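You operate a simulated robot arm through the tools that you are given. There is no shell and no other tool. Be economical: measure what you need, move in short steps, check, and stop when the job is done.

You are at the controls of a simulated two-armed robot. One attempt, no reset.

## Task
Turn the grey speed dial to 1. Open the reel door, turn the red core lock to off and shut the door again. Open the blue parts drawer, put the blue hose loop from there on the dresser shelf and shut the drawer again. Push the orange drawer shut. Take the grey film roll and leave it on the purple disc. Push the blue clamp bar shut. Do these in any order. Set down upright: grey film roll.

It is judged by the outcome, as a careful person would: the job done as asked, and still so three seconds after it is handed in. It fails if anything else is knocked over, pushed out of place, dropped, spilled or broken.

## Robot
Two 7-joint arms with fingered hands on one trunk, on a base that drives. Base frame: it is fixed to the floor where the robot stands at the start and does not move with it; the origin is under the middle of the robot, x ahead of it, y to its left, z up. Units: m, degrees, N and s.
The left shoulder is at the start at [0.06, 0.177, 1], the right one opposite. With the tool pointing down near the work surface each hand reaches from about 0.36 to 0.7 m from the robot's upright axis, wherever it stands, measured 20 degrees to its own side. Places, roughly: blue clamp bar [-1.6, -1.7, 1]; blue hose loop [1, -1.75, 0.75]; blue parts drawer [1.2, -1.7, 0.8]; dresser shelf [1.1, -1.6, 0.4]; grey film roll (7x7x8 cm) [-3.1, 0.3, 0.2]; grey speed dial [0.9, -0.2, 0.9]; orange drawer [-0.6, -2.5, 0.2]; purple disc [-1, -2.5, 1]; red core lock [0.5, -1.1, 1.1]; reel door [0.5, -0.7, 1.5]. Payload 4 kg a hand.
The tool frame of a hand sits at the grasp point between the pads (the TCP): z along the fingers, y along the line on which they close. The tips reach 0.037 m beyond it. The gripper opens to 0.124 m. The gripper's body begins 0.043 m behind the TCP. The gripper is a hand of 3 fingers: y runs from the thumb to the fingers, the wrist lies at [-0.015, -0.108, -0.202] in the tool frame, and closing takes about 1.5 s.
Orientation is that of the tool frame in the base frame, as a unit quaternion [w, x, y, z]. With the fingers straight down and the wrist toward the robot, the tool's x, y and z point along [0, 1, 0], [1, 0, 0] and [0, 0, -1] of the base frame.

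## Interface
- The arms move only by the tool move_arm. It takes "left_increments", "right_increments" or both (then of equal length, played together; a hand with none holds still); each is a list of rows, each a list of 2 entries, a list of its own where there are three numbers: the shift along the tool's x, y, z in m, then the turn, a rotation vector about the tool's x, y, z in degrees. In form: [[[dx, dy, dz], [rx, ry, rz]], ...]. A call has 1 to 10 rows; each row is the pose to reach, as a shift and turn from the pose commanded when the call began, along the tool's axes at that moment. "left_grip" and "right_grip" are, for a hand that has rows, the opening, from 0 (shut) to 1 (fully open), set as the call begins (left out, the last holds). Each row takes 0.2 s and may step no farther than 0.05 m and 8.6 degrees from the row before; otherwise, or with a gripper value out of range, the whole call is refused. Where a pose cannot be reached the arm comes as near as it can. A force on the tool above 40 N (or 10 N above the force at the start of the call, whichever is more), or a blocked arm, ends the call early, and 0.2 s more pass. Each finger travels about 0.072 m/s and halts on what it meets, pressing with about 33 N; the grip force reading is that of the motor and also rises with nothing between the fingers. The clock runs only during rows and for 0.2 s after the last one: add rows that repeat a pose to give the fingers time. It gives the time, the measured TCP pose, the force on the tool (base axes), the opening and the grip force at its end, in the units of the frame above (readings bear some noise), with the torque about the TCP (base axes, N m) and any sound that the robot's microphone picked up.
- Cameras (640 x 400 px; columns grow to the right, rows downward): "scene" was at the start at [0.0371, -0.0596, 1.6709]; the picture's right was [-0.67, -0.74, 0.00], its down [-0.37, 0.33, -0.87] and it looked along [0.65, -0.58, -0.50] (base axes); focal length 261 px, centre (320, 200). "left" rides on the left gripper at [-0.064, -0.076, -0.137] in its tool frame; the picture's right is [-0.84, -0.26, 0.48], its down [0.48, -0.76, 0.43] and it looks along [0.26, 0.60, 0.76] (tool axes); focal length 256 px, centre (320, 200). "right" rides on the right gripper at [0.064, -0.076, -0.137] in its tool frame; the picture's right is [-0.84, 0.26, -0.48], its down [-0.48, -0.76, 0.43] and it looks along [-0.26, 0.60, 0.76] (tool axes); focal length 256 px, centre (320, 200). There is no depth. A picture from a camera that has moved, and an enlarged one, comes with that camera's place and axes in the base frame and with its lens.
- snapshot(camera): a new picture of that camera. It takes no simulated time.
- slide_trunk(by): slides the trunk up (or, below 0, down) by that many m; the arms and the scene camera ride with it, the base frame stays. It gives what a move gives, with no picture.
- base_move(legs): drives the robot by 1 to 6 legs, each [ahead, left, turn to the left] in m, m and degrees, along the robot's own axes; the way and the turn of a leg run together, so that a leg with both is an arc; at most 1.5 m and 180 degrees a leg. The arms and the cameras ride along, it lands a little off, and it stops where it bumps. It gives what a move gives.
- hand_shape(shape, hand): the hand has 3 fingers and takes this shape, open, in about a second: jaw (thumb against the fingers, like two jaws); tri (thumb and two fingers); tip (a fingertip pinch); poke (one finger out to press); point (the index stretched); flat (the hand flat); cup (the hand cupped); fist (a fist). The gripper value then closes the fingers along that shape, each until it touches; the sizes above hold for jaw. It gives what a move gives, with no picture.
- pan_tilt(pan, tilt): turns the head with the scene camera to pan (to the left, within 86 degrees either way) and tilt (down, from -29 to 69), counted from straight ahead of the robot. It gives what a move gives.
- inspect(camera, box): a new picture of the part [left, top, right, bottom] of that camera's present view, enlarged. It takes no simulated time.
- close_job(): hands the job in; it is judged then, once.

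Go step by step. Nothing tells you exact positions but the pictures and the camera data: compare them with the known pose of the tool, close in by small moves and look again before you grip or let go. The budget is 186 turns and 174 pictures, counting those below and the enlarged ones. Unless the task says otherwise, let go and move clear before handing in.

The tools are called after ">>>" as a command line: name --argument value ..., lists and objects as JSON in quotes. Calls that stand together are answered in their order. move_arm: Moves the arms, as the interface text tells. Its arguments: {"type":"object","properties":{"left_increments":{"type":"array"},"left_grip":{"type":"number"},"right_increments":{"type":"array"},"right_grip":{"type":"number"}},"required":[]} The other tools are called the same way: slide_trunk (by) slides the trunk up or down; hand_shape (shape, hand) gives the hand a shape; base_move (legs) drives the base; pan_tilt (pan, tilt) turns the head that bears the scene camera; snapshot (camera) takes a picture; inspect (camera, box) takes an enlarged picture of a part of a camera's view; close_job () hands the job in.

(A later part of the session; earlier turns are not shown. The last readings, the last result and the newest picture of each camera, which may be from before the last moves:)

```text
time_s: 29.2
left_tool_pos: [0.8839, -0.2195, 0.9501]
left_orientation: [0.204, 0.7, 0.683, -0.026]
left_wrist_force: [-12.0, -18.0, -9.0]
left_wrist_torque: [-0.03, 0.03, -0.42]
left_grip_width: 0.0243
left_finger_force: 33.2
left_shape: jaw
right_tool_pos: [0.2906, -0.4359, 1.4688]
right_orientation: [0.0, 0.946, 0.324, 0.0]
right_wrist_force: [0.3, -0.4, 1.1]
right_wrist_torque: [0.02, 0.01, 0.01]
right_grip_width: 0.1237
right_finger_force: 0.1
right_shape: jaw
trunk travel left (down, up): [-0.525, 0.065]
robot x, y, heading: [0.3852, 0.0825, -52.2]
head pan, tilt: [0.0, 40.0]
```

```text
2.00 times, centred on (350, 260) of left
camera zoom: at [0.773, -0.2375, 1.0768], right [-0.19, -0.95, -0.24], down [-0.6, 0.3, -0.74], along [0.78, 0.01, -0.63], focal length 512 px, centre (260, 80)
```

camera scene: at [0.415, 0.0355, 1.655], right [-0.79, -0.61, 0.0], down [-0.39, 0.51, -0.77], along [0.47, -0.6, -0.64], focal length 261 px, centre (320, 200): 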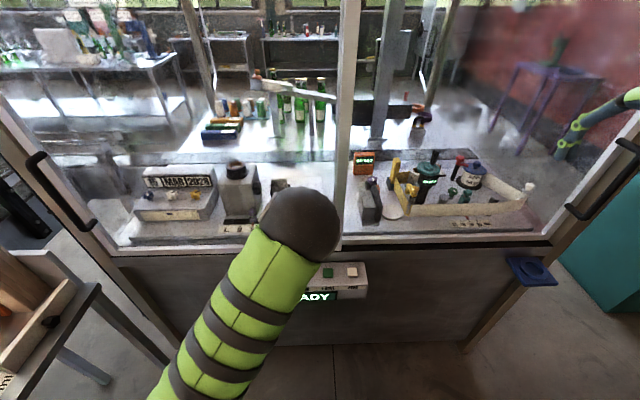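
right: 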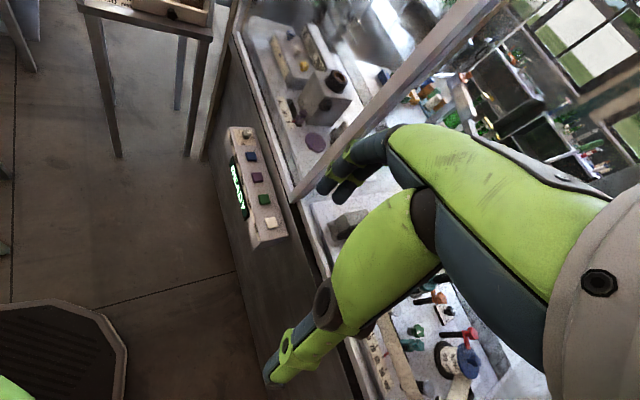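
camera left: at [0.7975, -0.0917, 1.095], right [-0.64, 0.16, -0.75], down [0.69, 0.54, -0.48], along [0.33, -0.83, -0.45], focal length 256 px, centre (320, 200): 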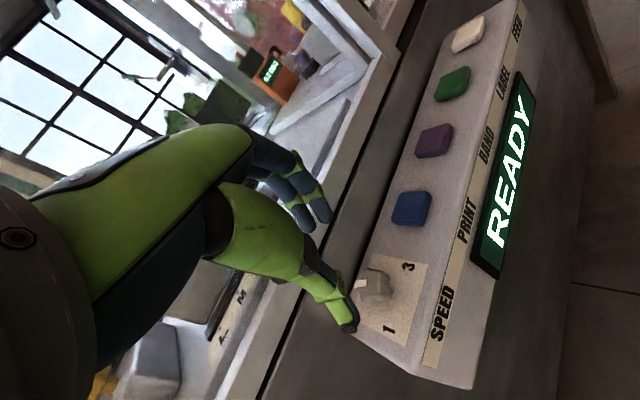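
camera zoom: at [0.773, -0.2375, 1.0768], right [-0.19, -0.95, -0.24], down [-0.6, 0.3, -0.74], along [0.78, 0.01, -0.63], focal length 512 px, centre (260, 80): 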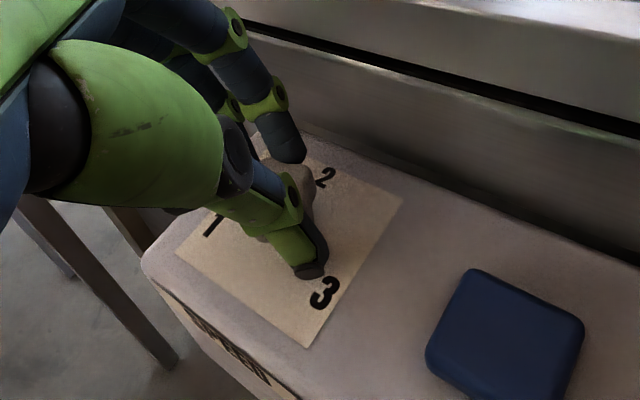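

>>> move_arm --left_increments '[[[0, 0, 0], [0, 0, 0]], [[0, 0, 0], [0, 0, 0]], [[0, 0, -0.03], [0, 0, 0]], [[0, 0, -0.07], [0, 0, 0]]]' --left_grip 0.5

>>> inspect --camera "left" --box '[240, 160, 460, 360]'

>>> inspect --camera "scene" --box '[212, 230, 308, 290]'

```text
time_s: 30.2
left_tool_pos: [0.8668, -0.1936, 1.0154]
left_orientation: [0.204, 0.699, 0.684, -0.025]
left_wrist_force: [-0.1, 0.5, 0.3]
left_wrist_torque: [0.01, -0.01, 0.0]
left_grip_width: 0.0619
left_finger_force: 0.1
left_shape: jaw
right_tool_pos: [0.2889, -0.4321, 1.4695]
right_orientation: [0.0, 0.946, 0.324, 0.001]
right_wrist_force: [-0.2, -0.6, 0.9]
right_wrist_torque: [-0.03, 0.01, -0.02]
right_grip_width: 0.1237
right_finger_force: 0.0
right_shape: jaw
trunk travel left (down, up): [-0.525, 0.065]
robot x, y, heading: [0.3802, 0.0791, -52.3]
head pan, tilt: [0.0, 40.0]
```

```text
2.00 times, centred on (350, 260) of left
camera zoom: at [0.7556, -0.2112, 1.1414], right [-0.18, -0.95, -0.24], down [-0.6, 0.3, -0.74], along [0.78, 0.01, -0.63], focal length 512 px, centre (260, 80)
```

zoom: 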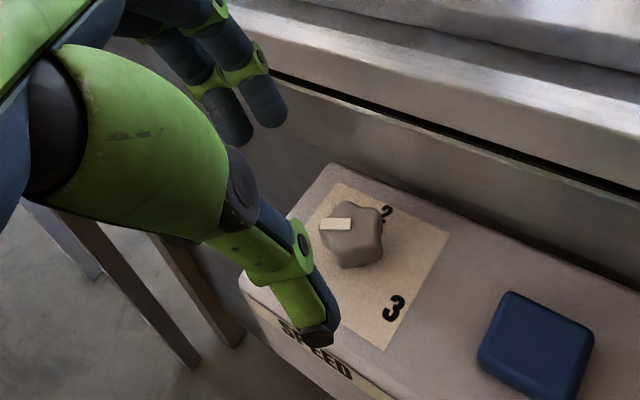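

```text
6.67 times, centred on (260, 260) of scene
camera zoom: at [0.4153, 0.0373, 1.6551], right [-0.79, -0.61, 0.0], down [-0.39, 0.51, -0.77], along [0.47, -0.6, -0.64], focal length 1741 px, centre (720, -200)
```

zoom: 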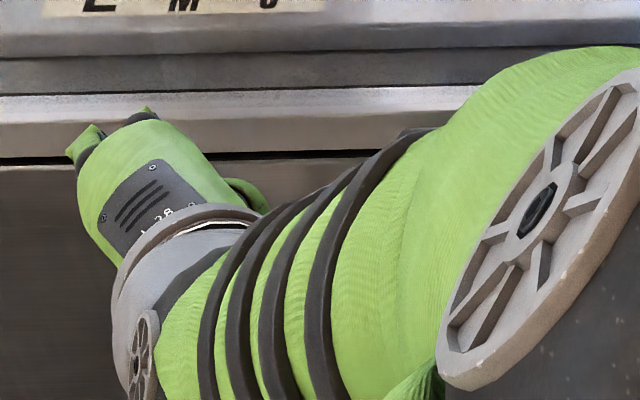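

The pointer now aims left-ish, near "1". I'll back the hand off for a clear view.

>>> move_arm --left_increments '[[[0, -0.03, -0.03], [0, 0, 0]], [[0, -0.06, -0.06], [0, 0, 0]], [[0, -0.09, -0.09], [0, 0, 0]]]'

>>> inspect --camera "left" --box '[240, 160, 460, 360]'

>>> snapshot --camera "scene"

```text
time_s: 31.1
left_tool_pos: [0.8081, -0.1558, 1.0577]
left_orientation: [0.173, 0.647, 0.743, -0.016]
left_wrist_force: [-0.5, 0.4, 0.4]
left_wrist_torque: [-0.01, -0.01, -0.01]
left_grip_width: 0.062
left_finger_force: 0.0
left_shape: jaw
left hand out of reach, approached as far as the arm can: row 2, 3
right_tool_pos: [0.29, -0.4327, 1.4696]
right_orientation: [0.001, 0.946, 0.325, -0.001]
right_wrist_force: [-0.1, -0.7, 0.2]
right_wrist_torque: [-0.03, -0.02, 0.0]
right_grip_width: 0.1238
right_finger_force: 0.2
right_shape: jaw
trunk travel left (down, up): [-0.525, 0.065]
robot x, y, heading: [0.3803, 0.0825, -52.1]
head pan, tilt: [0.0, 40.0]
stopped in row 3 (left hand): the arm was blocked; the commanded pose is now the measured one
```

```text
2.00 times, centred on (350, 260) of left
camera zoom: at [0.7086, -0.1959, 1.1886], right [-0.05, -0.96, -0.27], down [-0.68, 0.23, -0.7], along [0.73, 0.15, -0.66], focal length 512 px, centre (260, 80)
```

zoom: 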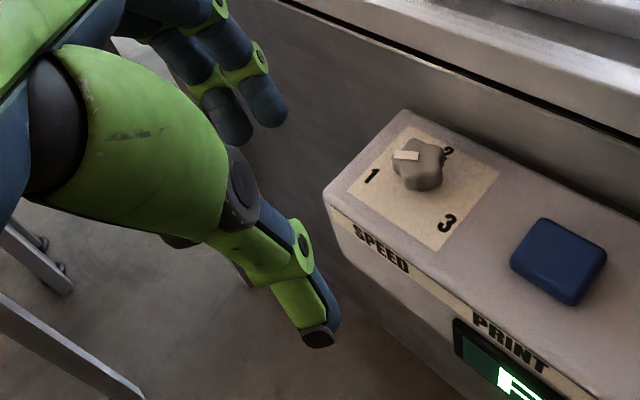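

```text
140 pictures are left
camera scene: at [0.4159, 0.0368, 1.6551], right [-0.79, -0.62, 0.0], down [-0.4, 0.51, -0.77], along [0.47, -0.6, -0.64], focal length 261 px, centre (320, 200)
```

scene: 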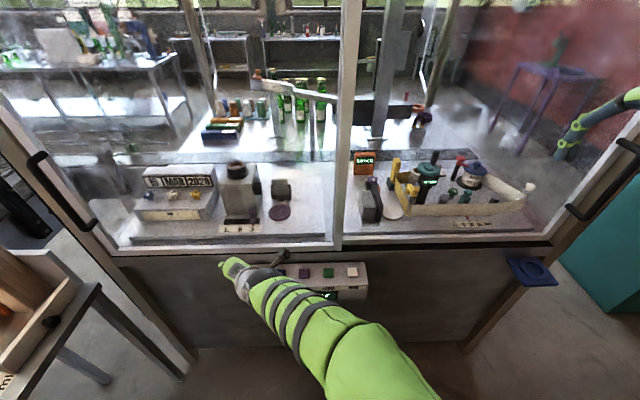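

>>> inspect --camera "left" --box '[342, 170, 422, 220]'

```text
8.00 times, centred on (382, 195) of left
camera zoom: at [0.7086, -0.1959, 1.1886], right [-0.05, -0.96, -0.27], down [-0.68, 0.23, -0.7], along [0.73, 0.15, -0.66], focal length 2048 px, centre (-176, 240)
```

zoom: 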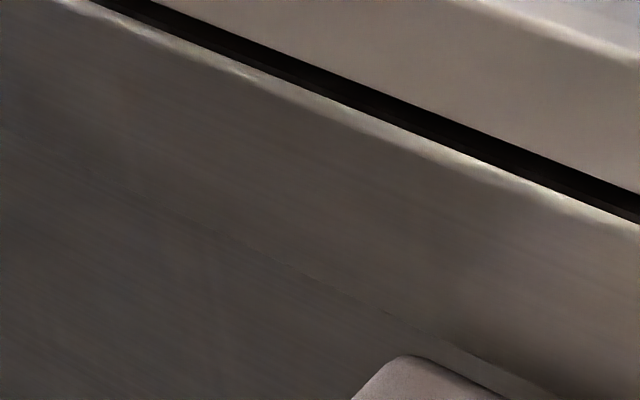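

>>> inspect --camera "left" --box '[360, 220, 456, 280]'

```text
6.67 times, centred on (408, 250) of left
camera zoom: at [0.7086, -0.1959, 1.1886], right [-0.05, -0.96, -0.27], down [-0.68, 0.23, -0.7], along [0.73, 0.15, -0.66], focal length 1707 px, centre (-267, -133)
```

zoom: 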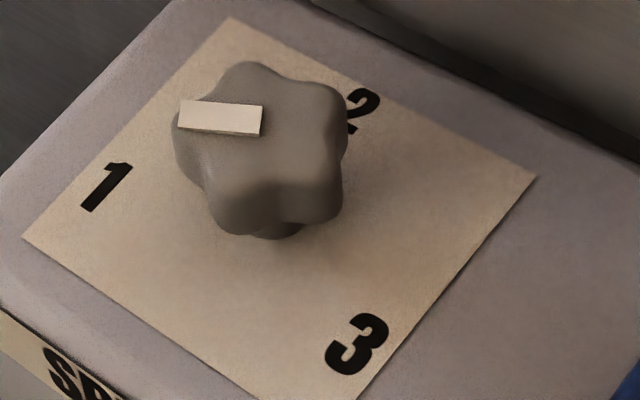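

The pointer now aims exactly at "1" (about 119° from 2). The dial is done; next I look at the area to the right before moving to the reel door.

>>> pan_tilt --pan -60 --tilt 30

>>> snapshot --camera "scene"

```text
time_s: 32.4
left_tool_pos: [0.8076, -0.156, 1.0581]
left_orientation: [0.173, 0.646, 0.743, -0.016]
left_wrist_force: [0.1, 0.4, 0.3]
left_wrist_torque: [0.01, -0.01, 0.0]
left_grip_width: 0.0618
left_finger_force: 0.0
left_shape: jaw
right_tool_pos: [0.2917, -0.4322, 1.4694]
right_orientation: [0.0, 0.946, 0.325, 0.0]
right_wrist_force: [-0.1, 0.1, 0.1]
right_wrist_torque: [-0.01, 0.0, -0.02]
right_grip_width: 0.1235
right_finger_force: 0.2
right_shape: jaw
trunk travel left (down, up): [-0.525, 0.065]
robot x, y, heading: [0.3821, 0.0815, -52.0]
head pan, tilt: [-60.0, 30.0]
```

```text
137 pictures are left
camera scene: at [0.33, 0.0198, 1.6704], right [-0.93, 0.37, 0.0], down [0.19, 0.46, -0.87], along [-0.32, -0.8, -0.5], focal length 261 px, centre (320, 200)
```

scene: 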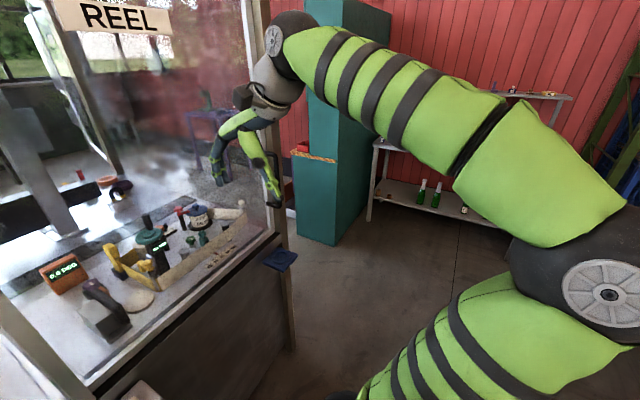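

>>> base_move --legs '[[-0.12, 0, 0], [0, -0.85, 0]]'

>>> pan_tilt --pan 10 --tilt 30

>>> snapshot --camera "scene"

```text
time_s: 33.4
left_tool_pos: [0.7752, -0.1355, 1.0592]
left_orientation: [0.173, 0.644, 0.745, -0.016]
left_wrist_force: [-0.3, 0.0, 0.3]
left_wrist_torque: [0.06, -0.02, 0.03]
left_grip_width: 0.0617
left_finger_force: 0.1
left_shape: jaw
right_tool_pos: [0.2589, -0.4167, 1.4709]
right_orientation: [0.002, 0.945, 0.328, 0.0]
right_wrist_force: [-1.3, -1.1, 0.2]
right_wrist_torque: [0.0, -0.02, 0.07]
right_grip_width: 0.1235
right_finger_force: 0.2
right_shape: jaw
trunk travel left (down, up): [-0.525, 0.065]
robot x, y, heading: [0.3478, 0.1015, -51.8]
head pan, tilt: [-60.0, 30.0]
stopped in leg 1: the robot was blocked; the commanded pose is now the measured one
```

```text
time_s: 34.8
left_tool_pos: [0.7789, -0.1338, 1.0583]
left_orientation: [0.173, 0.644, 0.745, -0.015]
left_wrist_force: [0.6, -0.8, -0.8]
left_wrist_torque: [0.01, -0.02, -0.01]
left_grip_width: 0.062
left_finger_force: 0.0
left_shape: jaw
right_tool_pos: [0.2625, -0.4138, 1.4709]
right_orientation: [0.002, 0.944, 0.329, 0.0]
right_wrist_force: [0.3, -1.2, -0.6]
right_wrist_torque: [-0.02, 0.04, 0.03]
right_grip_width: 0.1239
right_finger_force: 0.0
right_shape: jaw
trunk travel left (down, up): [-0.525, 0.065]
robot x, y, heading: [0.3505, 0.0917, -51.7]
head pan, tilt: [10.0, 30.0]
```

```text
136 pictures are left
camera scene: at [0.3997, 0.0618, 1.6704], right [-0.67, -0.75, 0.0], down [-0.37, 0.33, -0.87], along [0.65, -0.58, -0.5], focal length 261 px, centre (320, 200)
```

scene: 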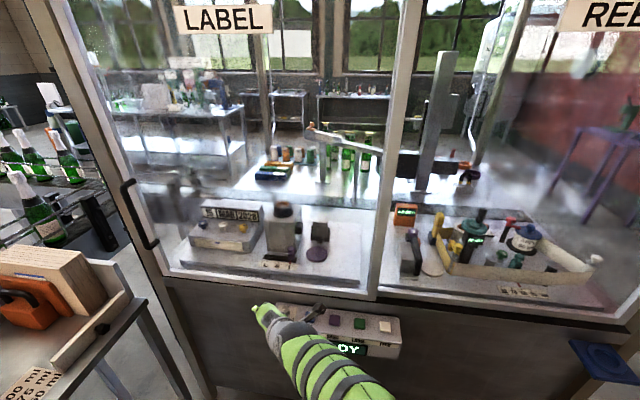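

Something behind blocked the base; let me look around.

>>> pan_tilt --pan 86 --tilt 50

>>> snapshot --camera "scene"

>>> pan_tilt --pan -86 --tilt 50

>>> snapshot --camera "scene"

```text
time_s: 36.3
left_tool_pos: [0.7778, -0.1343, 1.0579]
left_orientation: [0.173, 0.644, 0.745, -0.015]
left_wrist_force: [-0.3, -0.5, 0.1]
left_wrist_torque: [-0.01, 0.01, 0.02]
left_grip_width: 0.0618
left_finger_force: 0.0
left_shape: jaw
right_tool_pos: [0.2627, -0.4143, 1.4715]
right_orientation: [0.002, 0.944, 0.329, 0.001]
right_wrist_force: [-0.6, 0.1, -1.0]
right_wrist_torque: [0.02, 0.03, 0.02]
right_grip_width: 0.1239
right_finger_force: 0.0
right_shape: jaw
trunk travel left (down, up): [-0.525, 0.065]
robot x, y, heading: [0.3498, 0.0965, -51.7]
head pan, tilt: [85.9, 50.0]
```

```text
135 pictures are left
camera scene: at [0.3958, 0.1653, 1.6409], right [0.56, -0.83, 0.0], down [-0.63, -0.43, -0.64], along [0.53, 0.36, -0.77], focal length 261 px, centre (320, 200)
```

scene: 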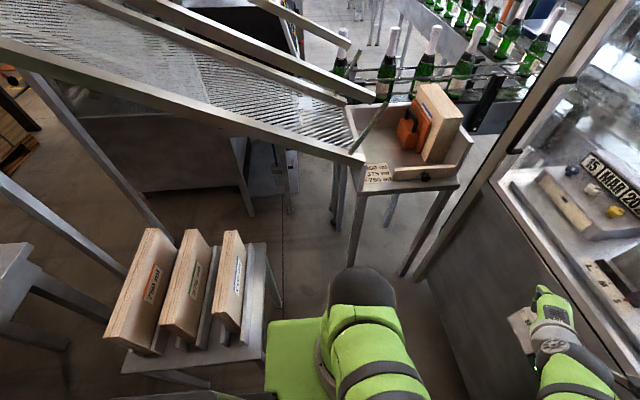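

```text
time_s: 38.9
left_tool_pos: [0.7786, -0.135, 1.0577]
left_orientation: [0.173, 0.644, 0.745, -0.015]
left_wrist_force: [0.3, 0.4, -0.5]
left_wrist_torque: [0.01, 0.01, 0.04]
left_grip_width: 0.0617
left_finger_force: 0.1
left_shape: jaw
right_tool_pos: [0.262, -0.4142, 1.4714]
right_orientation: [0.002, 0.945, 0.328, 0.0]
right_wrist_force: [0.6, 0.4, -0.5]
right_wrist_torque: [0.01, -0.05, 0.0]
right_grip_width: 0.1238
right_finger_force: 0.1
right_shape: jaw
trunk travel left (down, up): [-0.525, 0.065]
robot x, y, heading: [0.3495, 0.0949, -51.7]
head pan, tilt: [-85.9, 50.0]
```

```text
134 pictures are left
camera scene: at [0.2753, 0.0701, 1.6409], right [-0.67, 0.74, 0.0], down [0.57, 0.52, -0.64], along [-0.47, -0.43, -0.77], focal length 261 px, centre (320, 200)
```

scene: 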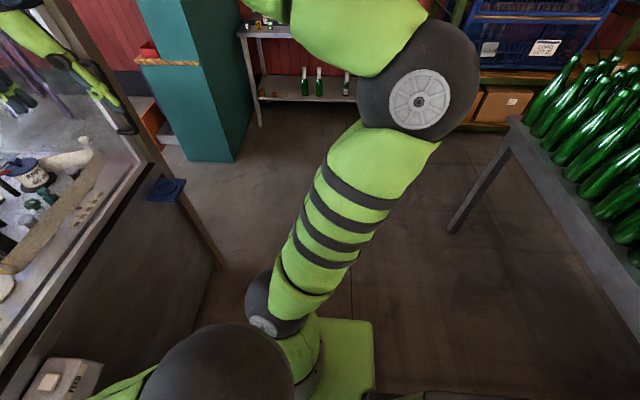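

A low board-table behind me was the block; the bottle table lies further back-right. Sideways to the right is clear, so I go there.

>>> base_move --legs '[[0.03, 0, 0], [0, -0.8, 0]]'

>>> pan_tilt --pan 15 --tilt 35

>>> snapshot --camera "scene"

```text
time_s: 43.6
left_tool_pos: [0.1742, -0.6505, 1.0576]
left_orientation: [0.174, 0.643, 0.746, -0.014]
left_wrist_force: [0.3, 0.7, -0.1]
left_wrist_torque: [-0.01, -0.04, 0.04]
left_grip_width: 0.0616
left_finger_force: 0.1
left_shape: jaw
right_tool_pos: [-0.3402, -0.9321, 1.4695]
right_orientation: [0.002, 0.944, 0.33, 0.0]
right_wrist_force: [0.7, 0.7, -0.9]
right_wrist_torque: [0.01, -0.04, 0.02]
right_grip_width: 0.124
right_finger_force: 0.0
right_shape: jaw
trunk travel left (down, up): [-0.525, 0.065]
robot x, y, heading: [-0.2521, -0.4213, -51.9]
head pan, tilt: [-85.9, 50.0]
```

```text
time_s: 45.4
left_tool_pos: [0.1754, -0.6518, 1.059]
left_orientation: [0.173, 0.643, 0.746, -0.014]
left_wrist_force: [-0.4, -0.4, -0.6]
left_wrist_torque: [0.0, -0.02, 0.01]
left_grip_width: 0.0619
left_finger_force: 0.0
left_shape: jaw
right_tool_pos: [-0.3393, -0.9326, 1.471]
right_orientation: [0.002, 0.944, 0.33, 0.0]
right_wrist_force: [0.3, -0.1, 1.0]
right_wrist_torque: [0.04, -0.05, 0.0]
right_grip_width: 0.1238
right_finger_force: 0.1
right_shape: jaw
trunk travel left (down, up): [-0.525, 0.065]
robot x, y, heading: [-0.2496, -0.4193, -51.4]
head pan, tilt: [15.0, 35.0]
```

```text
133 pictures are left
camera scene: at [-0.201, -0.4483, 1.6626], right [-0.6, -0.8, 0.0], down [-0.46, 0.34, -0.82], along [0.66, -0.49, -0.57], focal length 261 px, centre (320, 200)
```

scene: 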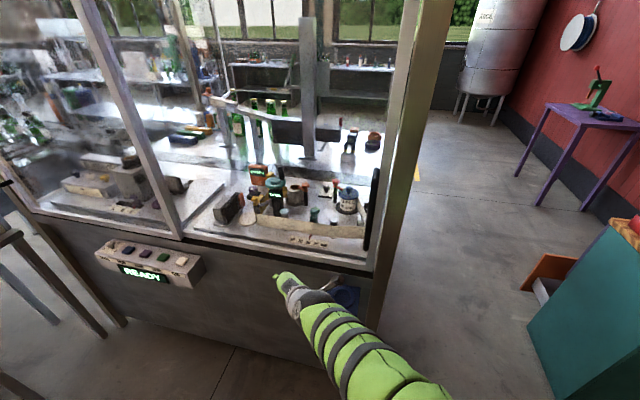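

>>> inspect --camera "scene" --box '[200, 140, 440, 290]'

>>> inspect --camera "scene" --box '[300, 165, 372, 210]'

>>> snapshot --camera "left"

```text
2.67 times, centred on (320, 215) of scene
camera zoom: at [-0.201, -0.4483, 1.6626], right [-0.6, -0.8, 0.0], down [-0.46, 0.34, -0.82], along [0.66, -0.49, -0.57], focal length 696 px, centre (320, 160)
```

zoom: 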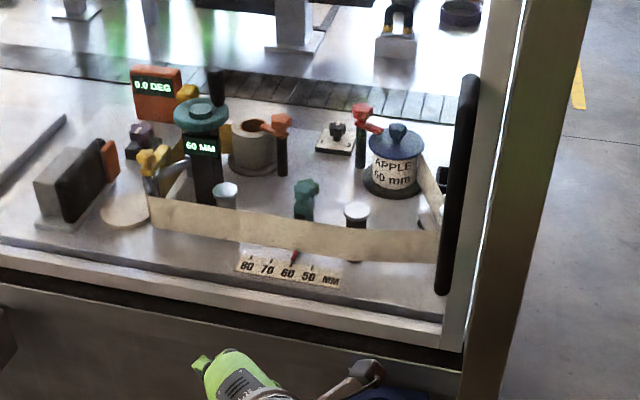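

```text
8.89 times, centred on (336, 188) of scene
camera zoom: at [-0.201, -0.4483, 1.6626], right [-0.6, -0.8, 0.0], down [-0.46, 0.34, -0.82], along [0.66, -0.49, -0.57], focal length 2322 px, centre (178, 311)
```

zoom: 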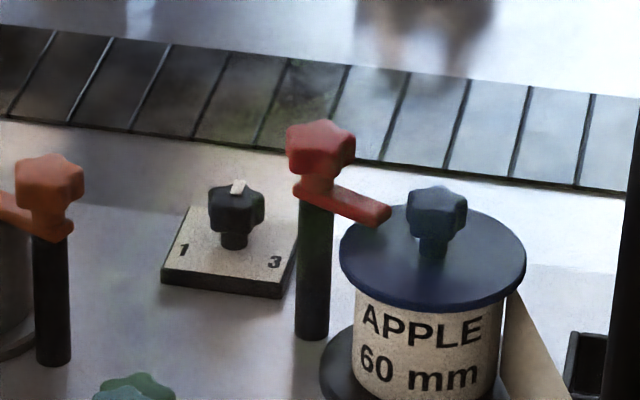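

```text
130 pictures are left
camera left: at [0.0761, -0.6919, 1.1886], right [-0.04, -0.96, -0.27], down [-0.68, 0.22, -0.69], along [0.73, 0.16, -0.67], focal length 256 px, centre (320, 200)
```

left: 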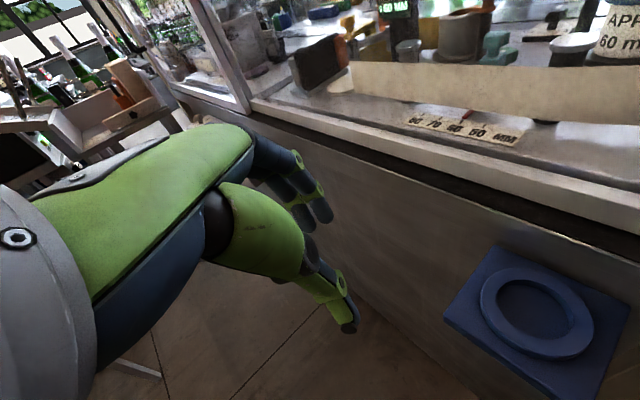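

Handle bar is at about (0.16, -0.89), z 1.11–1.37; the door hinges at the middle mullion. I'll turn the right hand to point forward (closing sideways) to grip the bar, moving the left hand aside.

>>> move_arm --left_increments '[[[0.02, 0.034, 0], [0, 0, 0]], [[0.04, 0.068, 0], [0, 0, 0]], [[0.06, 0.104, 0.005], [0, 0, 0]], [[0.06, 0.104, 0.005], [0, 0, 0]], [[0.06, 0.104, 0.005], [0, 0, 0]], [[0.06, 0.104, 0.005], [0, 0, 0]], [[0.06, 0.104, 0.005], [0, 0, 0]], [[0.06, 0.104, 0.005], [0, 0, 0]], [[0.06, 0.104, 0.005], [0, 0, 0]], [[0.06, 0.104, 0.005], [0, 0, 0]]]' --right_increments '[[[0.02, 0.005, 0.02], [-4.9, -4.9, -4.9]], [[0.04, 0.01, 0.04], [-9.8, -9.8, -9.8]], [[0.06, 0.015, 0.06], [-14.7, -14.7, -14.7]], [[0.08, 0.02, 0.08], [-19.6, -19.6, -19.6]], [[0.1, 0.025, 0.1], [-24.5, -24.5, -24.5]], [[0.12, 0.03, 0.12], [-29.4, -29.4, -29.4]], [[0.14, 0.035, 0.14], [-34.3, -34.3, -34.3]], [[0.16, 0.04, 0.16], [-39.2, -39.2, -39.2]], [[0.18, 0.045, 0.18], [-44.1, -44.1, -44.1]], [[0.2, 0.05, 0.2], [-49, -49, -49]]]' --right_grip 0.7

>>> move_arm --right_increments '[[[0, 0, 0], [-4.9, -4.9, -4.9]], [[0, 0, 0], [-9.8, -9.8, -9.8]], [[0, 0, 0], [-14.7, -14.7, -14.7]], [[0, 0, 0], [-20.3, -20.3, -20.3]], [[0, 0, 0], [-20.3, -20.3, -20.3]]]'

>>> snapshot --camera "scene"

>>> snapshot --camera "right"

```text
time_s: 47.6
left_tool_pos: [0.2873, -0.6036, 1.0652]
left_orientation: [0.173, 0.643, 0.746, -0.014]
left_wrist_force: [-0.7, -0.3, -0.1]
left_wrist_torque: [0.02, 0.0, 0.01]
left_grip_width: 0.0618
left_finger_force: 0.0
left_shape: jaw
left hand out of reach, approached as far as the arm can: row 1, 2, 3, 4, 5, 6, 7, 8, 9, 10
right_tool_pos: [-0.1236, -0.8821, 1.3452]
right_orientation: [0.498, 0.566, 0.611, -0.241]
right_wrist_force: [0.4, 0.1, 0.8]
right_wrist_torque: [0.02, -0.02, -0.02]
right_grip_width: 0.087
right_finger_force: 0.0
right_shape: jaw
right hand out of reach, approached as far as the arm can: row 8, 9, 10
trunk travel left (down, up): [-0.525, 0.065]
robot x, y, heading: [-0.2518, -0.425, -51.4]
head pan, tilt: [15.0, 35.0]
```

```text
refused: row 4 steps farther than a row can; nothing moved
```

```text
129 pictures are left
camera scene: at [-0.1997, -0.4486, 1.6626], right [-0.6, -0.8, 0.0], down [-0.46, 0.34, -0.82], along [0.66, -0.49, -0.57], focal length 261 px, centre (320, 200)
```

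scene: 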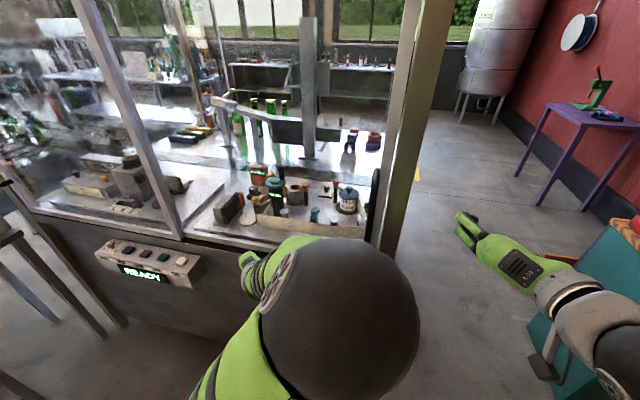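

```text
128 pictures are left
camera right: at [-0.2325, -0.7541, 1.3222], right [-0.04, 0.1, 0.99], down [-0.63, -0.78, 0.05], along [0.78, -0.62, 0.09], focal length 256 px, centre (320, 200)
```

right: 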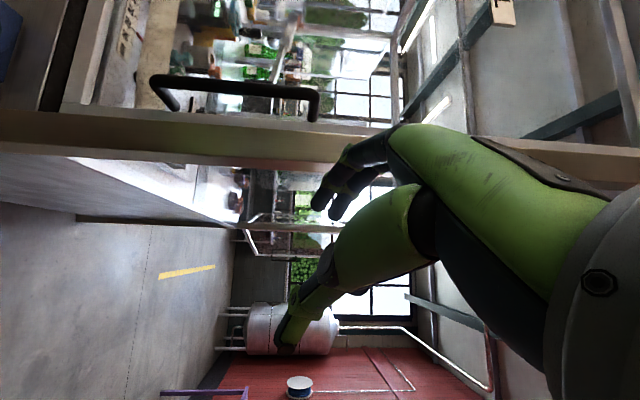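

>>> move_arm --right_increments '[[[0, 0, 0], [-4, -4, -4]], [[0, 0, 0], [-8, -8, -8]], [[0, 0, 0], [-12, -12, -12]], [[0, 0, 0], [-16, -16, -16]], [[0, 0, 0], [-20.1, -20.1, -20.1]], [[0, 0, 0], [-20.1, -20.1, -20.1]]]'

>>> move_arm --right_increments '[[[0.02, 0.04, 0], [0, 0, 0]], [[0.04, 0.08, 0], [0, 0, 0]], [[0.06, 0.12, 0], [0, 0, 0]], [[0.08, 0.16, 0.02], [0, 0, 0]], [[0.1, 0.19, 0.05], [0, 0, 0]], [[0.105, 0.215, 0.08], [0, 0, 0]], [[0.105, 0.215, 0.08], [0, 0, 0]]]'

>>> snapshot --camera "right"

>>> snapshot --camera "scene"

```text
time_s: 49.0
left_tool_pos: [0.2888, -0.6024, 1.0653]
left_orientation: [0.173, 0.642, 0.746, -0.015]
left_wrist_force: [-0.4, 0.7, -0.9]
left_wrist_torque: [0.03, 0.0, 0.03]
left_grip_width: 0.0618
left_finger_force: 0.0
left_shape: jaw
right_tool_pos: [-0.1188, -0.8983, 1.3603]
right_orientation: [0.637, 0.308, 0.636, -0.308]
right_wrist_force: [-0.3, -1.1, 0.1]
right_wrist_torque: [0.02, 0.04, 0.06]
right_grip_width: 0.0869
right_finger_force: 0.0
right_shape: jaw
right hand out of reach, approached as far as the arm can: row 1, 2, 3, 4, 5, 6
trunk travel left (down, up): [-0.525, 0.065]
robot x, y, heading: [-0.2511, -0.4186, -51.7]
head pan, tilt: [15.0, 35.0]
```

```text
time_s: 50.6
left_tool_pos: [0.2883, -0.6022, 1.0664]
left_orientation: [0.172, 0.643, 0.746, -0.015]
left_wrist_force: [0.1, -0.6, -0.2]
left_wrist_torque: [0.03, 0.01, 0.0]
left_grip_width: 0.0618
left_finger_force: 0.1
left_shape: jaw
right_tool_pos: [0.1005, -0.8266, 1.2557]
right_orientation: [0.637, 0.309, 0.635, -0.308]
right_wrist_force: [-0.3, 1.2, -0.3]
right_wrist_torque: [-0.04, -0.02, 0.0]
right_grip_width: 0.087
right_finger_force: 0.0
right_shape: jaw
right hand out of reach, approached as far as the arm can: row 1, 2, 3, 4
trunk travel left (down, up): [-0.525, 0.065]
robot x, y, heading: [-0.2488, -0.4194, -51.3]
head pan, tilt: [15.0, 35.0]
```

```text
127 pictures are left
camera right: at [-0.0434, -0.7667, 1.1911], right [-0.1, 0.54, 0.84], down [-0.33, -0.81, 0.48], along [0.94, -0.23, 0.26], focal length 256 px, centre (320, 200)
```

right: 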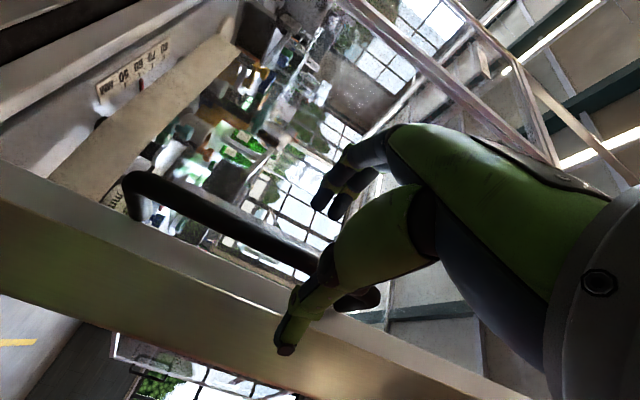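

```text
126 pictures are left
camera scene: at [-0.2014, -0.4481, 1.6627], right [-0.6, -0.8, 0.0], down [-0.46, 0.34, -0.82], along [0.66, -0.49, -0.57], focal length 261 px, centre (320, 200)
```

scene: 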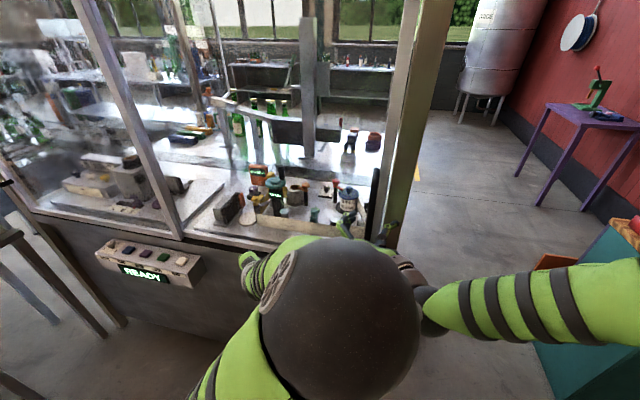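

Bar is ~7 cm ahead of the TCP and 1.4 cm left. Advancing and gripping.

>>> move_arm --right_increments '[[[0, 0.014, 0.02], [0, 0, 0]], [[0, 0.014, 0.04], [0, 0, 0]], [[0, 0.014, 0.058], [0, 0, 0]]]'

>>> snapshot --camera "right"

>>> move_arm --right_increments '[[[0, 0, 0], [0, 0, 0]], [[0, 0, 0], [0, 0, 0]], [[0, 0, 0], [0, 0, 0]], [[0, 0, 0], [0, 0, 0]], [[0, 0, 0], [0, 0, 0]]]' --right_grip 0

>>> snapshot --camera "right"

```text
time_s: 51.4
left_tool_pos: [0.2889, -0.6037, 1.0654]
left_orientation: [0.173, 0.642, 0.747, -0.014]
left_wrist_force: [0.0, 0.2, 0.0]
left_wrist_torque: [0.03, -0.02, -0.01]
left_grip_width: 0.0619
left_finger_force: 0.0
left_shape: jaw
right_tool_pos: [0.1462, -0.8649, 1.2571]
right_orientation: [0.637, 0.309, 0.636, -0.308]
right_wrist_force: [0.1, 0.1, -0.3]
right_wrist_torque: [-0.02, -0.04, -0.03]
right_grip_width: 0.0871
right_finger_force: 0.1
right_shape: jaw
trunk travel left (down, up): [-0.525, 0.065]
robot x, y, heading: [-0.2562, -0.422, -51.4]
head pan, tilt: [15.0, 35.0]
```

```text
125 pictures are left
camera right: at [0.0035, -0.8042, 1.1918], right [-0.1, 0.54, 0.84], down [-0.33, -0.81, 0.48], along [0.94, -0.23, 0.26], focal length 256 px, centre (320, 200)
```

right: 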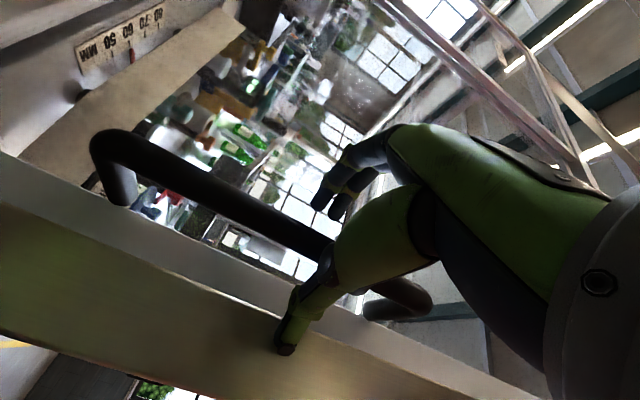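

```text
time_s: 52.6
left_tool_pos: [0.2874, -0.6032, 1.0658]
left_orientation: [0.173, 0.643, 0.746, -0.014]
left_wrist_force: [0.0, 0.4, 0.3]
left_wrist_torque: [0.01, 0.01, -0.04]
left_grip_width: 0.0621
left_finger_force: 0.1
left_shape: jaw
right_tool_pos: [0.1462, -0.8665, 1.2557]
right_orientation: [0.637, 0.31, 0.634, -0.309]
right_wrist_force: [-2.9, -6.7, 1.7]
right_wrist_torque: [0.08, -0.13, 0.09]
right_grip_width: 0.0115
right_finger_force: 33.2
right_shape: jaw
trunk travel left (down, up): [-0.525, 0.065]
robot x, y, heading: [-0.2523, -0.4195, -51.5]
head pan, tilt: [15.0, 35.0]
```

```text
124 pictures are left
camera right: at [0.0026, -0.8055, 1.1919], right [-0.1, 0.54, 0.84], down [-0.33, -0.81, 0.48], along [0.94, -0.23, 0.26], focal length 256 px, centre (320, 200)
```

right: 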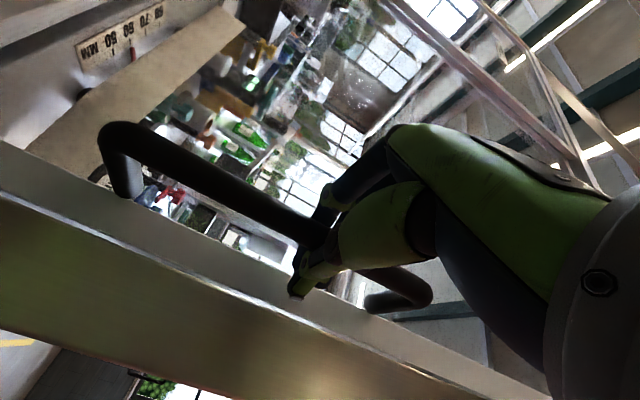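

Handle is gripped. Pulling back along the arc.

>>> move_arm --right_increments '[[[0, 0, -0.02], [0, 0, 0]], [[0, 0.001, -0.04], [0, 0, 0]], [[0, 0.003, -0.065], [0, 0, 0]], [[0, 0.006, -0.09], [0, 0, 0]], [[0, 0.01, -0.12], [0, 0, 0]], [[0, 0.016, -0.15], [0, 0, 0]]]'

>>> snapshot --camera "scene"

```text
time_s: 52.9
left_tool_pos: [0.2903, -0.6053, 1.064]
left_orientation: [0.172, 0.643, 0.746, -0.014]
left_wrist_force: [-0.1, 0.9, 0.9]
left_wrist_torque: [-0.04, 0.0, 0.03]
left_grip_width: 0.0618
left_finger_force: 0.0
left_shape: jaw
right_tool_pos: [0.1429, -0.8667, 1.2559]
right_orientation: [0.636, 0.314, 0.631, -0.313]
right_wrist_force: [15.4, -19.8, -1.3]
right_wrist_torque: [-0.06, -0.24, -0.09]
right_grip_width: 0.0089
right_finger_force: 32.8
right_shape: jaw
trunk travel left (down, up): [-0.525, 0.065]
robot x, y, heading: [-0.2507, -0.4192, -51.4]
head pan, tilt: [15.0, 35.0]
stopped in row 1 (right hand): the force on the tool passed its limit at 48 N (the readings are from after the stop); the commanded pose is now the measured one
```

```text
123 pictures are left
camera scene: at [-0.198, -0.4505, 1.6624], right [-0.59, -0.8, 0.0], down [-0.46, 0.34, -0.82], along [0.66, -0.49, -0.58], focal length 261 px, centre (320, 200)
```

scene: 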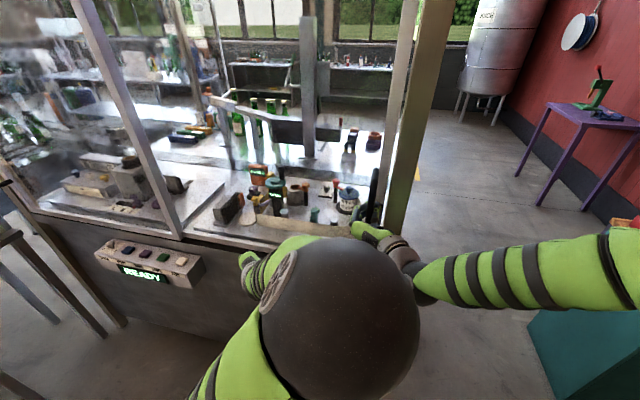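

>>> snapshot --camera "right"

```text
122 pictures are left
camera right: at [-0.0002, -0.8034, 1.192], right [-0.09, 0.54, 0.84], down [-0.35, -0.81, 0.48], along [0.93, -0.24, 0.26], focal length 256 px, centre (320, 200)
```

right: 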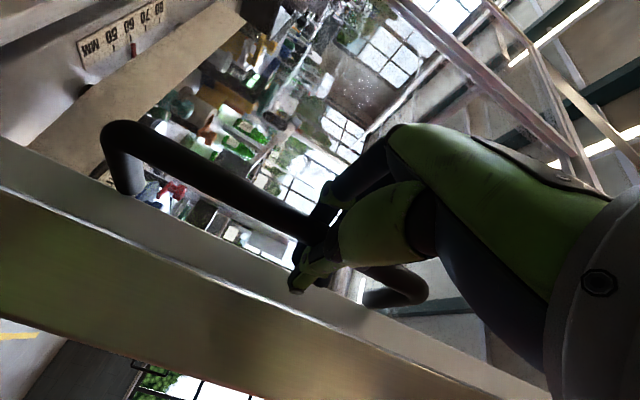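

>>> move_arm --right_increments '[[[0, 0, -0.008], [0, 0, 0]], [[0, 0, -0.015], [0, 0, 0]], [[0, 0, -0.022], [0, 0, 0]], [[0, 0, -0.03], [0, 0, 0]], [[0, 0.002, -0.04], [0, 0, 0]], [[0, 0.002, -0.05], [0, 0, 0]]]'

>>> snapshot --camera "scene"

```text
time_s: 53.3
left_tool_pos: [0.2898, -0.6069, 1.0646]
left_orientation: [0.172, 0.642, 0.747, -0.014]
left_wrist_force: [0.8, -0.7, -0.6]
left_wrist_torque: [-0.03, 0.01, -0.01]
left_grip_width: 0.0621
left_finger_force: 0.2
left_shape: jaw
right_tool_pos: [0.1395, -0.8706, 1.2565]
right_orientation: [0.635, 0.318, 0.629, -0.316]
right_wrist_force: [14.9, -19.9, -4.8]
right_wrist_torque: [-0.04, -0.19, -0.06]
right_grip_width: 0.0093
right_finger_force: 33.0
right_shape: jaw
trunk travel left (down, up): [-0.525, 0.065]
robot x, y, heading: [-0.255, -0.4201, -51.3]
head pan, tilt: [15.0, 35.0]
stopped in row 1 (right hand): the force on the tool passed its limit at 45 N (the readings are from after the stop); the commanded pose is now the measured one
```

```text
121 pictures are left
camera scene: at [-0.1972, -0.4517, 1.6623], right [-0.6, -0.8, 0.0], down [-0.46, 0.34, -0.82], along [0.66, -0.49, -0.58], focal length 261 px, centre (320, 200)
```

scene: 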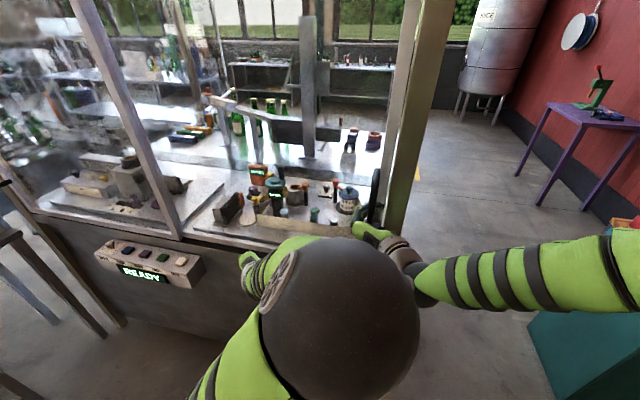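

The door resists a straight pull. Let me look at the hinges/top before pulling harder.

>>> pan_tilt --pan 25 --tilt 0

>>> snapshot --camera "scene"

>>> inspect --camera "scene" --box '[120, 60, 440, 260]'

```text
time_s: 54.3
left_tool_pos: [0.2912, -0.6062, 1.0627]
left_orientation: [0.172, 0.643, 0.746, -0.014]
left_wrist_force: [0.4, 0.3, 0.3]
left_wrist_torque: [0.0, 0.01, 0.02]
left_grip_width: 0.0617
left_finger_force: 0.0
left_shape: jaw
right_tool_pos: [0.1398, -0.8697, 1.2568]
right_orientation: [0.636, 0.318, 0.63, -0.313]
right_wrist_force: [18.8, -30.8, -5.9]
right_wrist_torque: [-0.13, -0.18, -0.17]
right_grip_width: 0.0092
right_finger_force: 33.0
right_shape: jaw
trunk travel left (down, up): [-0.525, 0.065]
robot x, y, heading: [-0.248, -0.4172, -51.2]
head pan, tilt: [25.0, 0.0]
```

```text
120 pictures are left
camera scene: at [-0.1874, -0.4418, 1.7185], right [-0.45, -0.89, 0.0], down [0.0, 0.0, -1.0], along [0.89, -0.45, 0.0], focal length 261 px, centre (320, 200)
```

scene: 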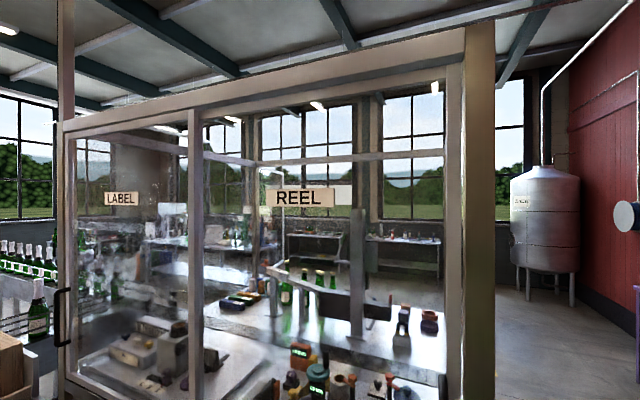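

```text
2.00 times, centred on (280, 160) of scene
camera zoom: at [-0.1874, -0.4418, 1.7185], right [-0.45, -0.89, 0.0], down [0.0, 0.0, -1.0], along [0.89, -0.45, 0.0], focal length 522 px, centre (400, 280)
```

zoom: 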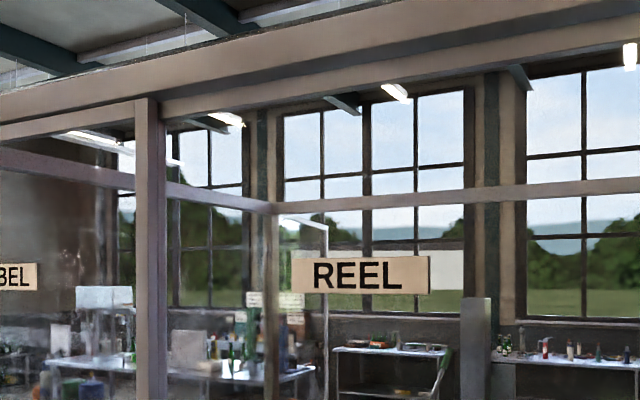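

The stiles overlap as on a sliding guard, with handles at the outer ends: the reel door probably slides left. I'll try a sideways push.

>>> move_arm --right_increments '[[[0, 0.01, 0.006], [0, 0, 0]], [[0, 0.02, 0.006], [0, 0, 0]], [[0, 0.04, 0.006], [0, 0, 0]]]'

>>> snapshot --camera "scene"

```text
time_s: 55.1
left_tool_pos: [0.2906, -0.6033, 1.0648]
left_orientation: [0.173, 0.643, 0.746, -0.015]
left_wrist_force: [0.7, -0.3, 0.3]
left_wrist_torque: [-0.01, -0.01, -0.03]
left_grip_width: 0.0621
left_finger_force: 0.1
left_shape: jaw
right_tool_pos: [0.1758, -0.8415, 1.2563]
right_orientation: [0.638, 0.313, 0.631, -0.313]
right_wrist_force: [3.1, -3.0, -9.6]
right_wrist_torque: [0.02, -0.1, -0.03]
right_grip_width: 0.0088
right_finger_force: 33.3
right_shape: jaw
trunk travel left (down, up): [-0.525, 0.065]
robot x, y, heading: [-0.2556, -0.4212, -51.5]
head pan, tilt: [25.0, 0.0]
```

```text
118 pictures are left
camera scene: at [-0.1883, -0.4366, 1.7186], right [-0.45, -0.89, 0.0], down [0.0, 0.0, -1.0], along [0.89, -0.45, 0.0], focal length 261 px, centre (320, 200)
```

scene: 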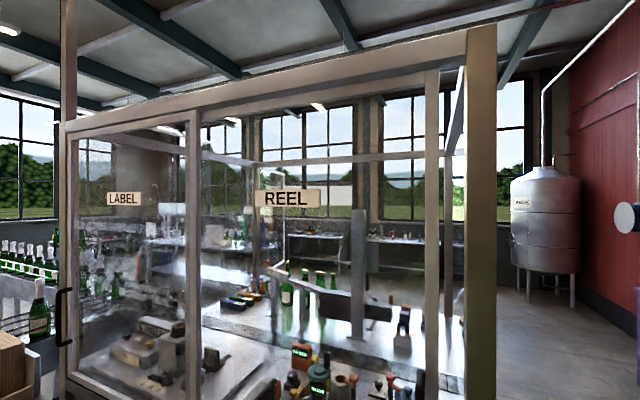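

It slides. I'll hold the bar and drive the base left to slide it open.

>>> base_move --legs '[[0, 0.25, 0]]'

>>> snapshot --camera "scene"

```text
time_s: 56.9
left_tool_pos: [0.4851, -0.445, 1.0661]
left_orientation: [0.173, 0.643, 0.746, -0.014]
left_wrist_force: [-0.5, 0.0, 0.1]
left_wrist_torque: [0.02, 0.01, 0.01]
left_grip_width: 0.0618
left_finger_force: 0.0
left_shape: jaw
right_tool_pos: [0.3689, -0.6876, 1.2599]
right_orientation: [0.638, 0.315, 0.629, -0.314]
right_wrist_force: [-5.5, 6.4, -4.7]
right_wrist_torque: [0.08, -0.07, 0.07]
right_grip_width: 0.0059
right_finger_force: 32.7
right_shape: jaw
trunk travel left (down, up): [-0.525, 0.065]
robot x, y, heading: [-0.0547, -0.2603, -51.4]
head pan, tilt: [25.0, 0.0]
```

```text
117 pictures are left
camera scene: at [0.006, -0.2793, 1.7189], right [-0.45, -0.89, 0.0], down [0.0, 0.0, -1.0], along [0.89, -0.45, 0.0], focal length 261 px, centre (320, 200)
```

scene: 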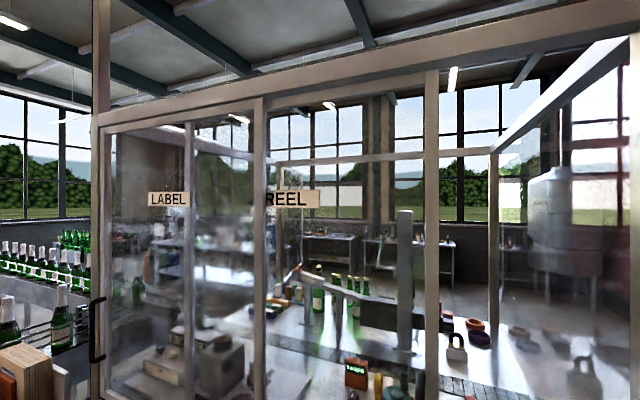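

>>> base_move --legs '[[0, 0.25, 0]]'

>>> pan_tilt --pan -15 --tilt 30

>>> snapshot --camera "scene"

```text
time_s: 58.8
left_tool_pos: [0.6854, -0.2862, 1.0662]
left_orientation: [0.172, 0.641, 0.748, -0.015]
left_wrist_force: [-0.2, 0.1, 1.4]
left_wrist_torque: [0.0, 0.0, -0.02]
left_grip_width: 0.0621
left_finger_force: 0.0
left_shape: jaw
right_tool_pos: [0.5696, -0.5283, 1.2593]
right_orientation: [0.638, 0.315, 0.628, -0.313]
right_wrist_force: [-3.3, 1.3, 0.0]
right_wrist_torque: [0.05, 0.0, 0.04]
right_grip_width: 0.0041
right_finger_force: 33.3
right_shape: jaw
trunk travel left (down, up): [-0.525, 0.065]
robot x, y, heading: [0.1401, -0.1042, -51.5]
head pan, tilt: [25.0, 0.0]
```

```text
time_s: 59.8
left_tool_pos: [0.6864, -0.2852, 1.0655]
left_orientation: [0.173, 0.641, 0.747, -0.014]
left_wrist_force: [0.1, 0.1, -0.3]
left_wrist_torque: [0.01, -0.03, 0.02]
left_grip_width: 0.0616
left_finger_force: 0.1
left_shape: jaw
right_tool_pos: [0.5698, -0.5292, 1.2587]
right_orientation: [0.638, 0.315, 0.629, -0.314]
right_wrist_force: [-1.7, 1.5, 0.8]
right_wrist_torque: [0.05, -0.01, 0.04]
right_grip_width: 0.0041
right_finger_force: 33.0
right_shape: jaw
trunk travel left (down, up): [-0.525, 0.065]
robot x, y, heading: [0.1456, -0.105, -51.3]
head pan, tilt: [-15.0, 30.0]
```

```text
116 pictures are left
camera scene: at [0.1609, -0.1639, 1.6705], right [-0.92, -0.4, 0.0], down [-0.2, 0.46, -0.87], along [0.35, -0.79, -0.5], focal length 261 px, centre (320, 200)
```

scene: 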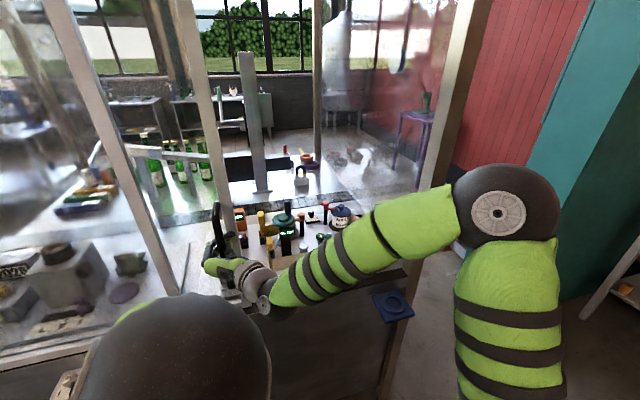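

Door is open about 54 cm. Releasing the bar and backing the hand out, then a close look at the lock.

>>> move_arm --right_increments '[[[0, 0, 0], [0, 0, 0]], [[0, 0, 0], [0, 0, 0]], [[0, 0, 0], [0, 0, 0]], [[0, 0, 0], [0, 0, 0]], [[0, 0, -0.04], [0, 0, 0]], [[0, -0.02, -0.08], [0, 0, 0]], [[-0.03, -0.06, -0.1], [0, 0, 0]], [[-0.07, -0.09, -0.1], [0, 0, 0]], [[-0.1, -0.12, -0.1], [0, 0, 0]]]' --right_grip 0.7

>>> pan_tilt --pan -15 --tilt 35

>>> snapshot --camera "scene"

>>> snapshot --camera "right"

```text
refused: row 7 steps farther than a row can; nothing moved
```

```text
time_s: 60.5
left_tool_pos: [0.6852, -0.2857, 1.0647]
left_orientation: [0.173, 0.641, 0.748, -0.015]
left_wrist_force: [-0.7, 0.3, -0.1]
left_wrist_torque: [0.02, 0.02, 0.03]
left_grip_width: 0.0616
left_finger_force: 0.0
left_shape: jaw
right_tool_pos: [0.5683, -0.5286, 1.2582]
right_orientation: [0.638, 0.315, 0.629, -0.314]
right_wrist_force: [-0.8, 2.1, -0.2]
right_wrist_torque: [0.05, -0.04, 0.01]
right_grip_width: 0.0044
right_finger_force: 33.5
right_shape: jaw
trunk travel left (down, up): [-0.525, 0.065]
robot x, y, heading: [0.142, -0.1034, -51.2]
head pan, tilt: [-15.0, 35.0]
```

```text
115 pictures are left
camera scene: at [0.1599, -0.1617, 1.6627], right [-0.92, -0.4, 0.0], down [-0.23, 0.52, -0.82], along [0.33, -0.75, -0.57], focal length 261 px, centre (320, 200)
```

scene: 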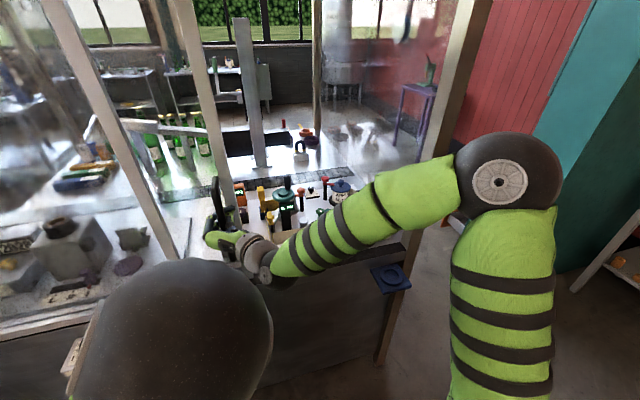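

```text
114 pictures are left
camera right: at [0.4273, -0.4651, 1.1939], right [-0.1, 0.54, 0.83], down [-0.35, -0.8, 0.48], along [0.93, -0.24, 0.27], focal length 256 px, centre (320, 200)
```

right: 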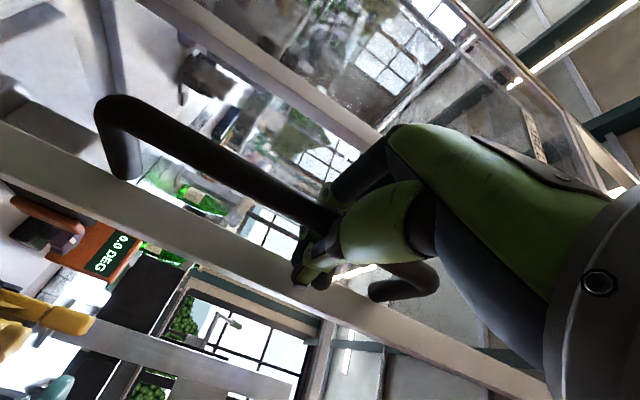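

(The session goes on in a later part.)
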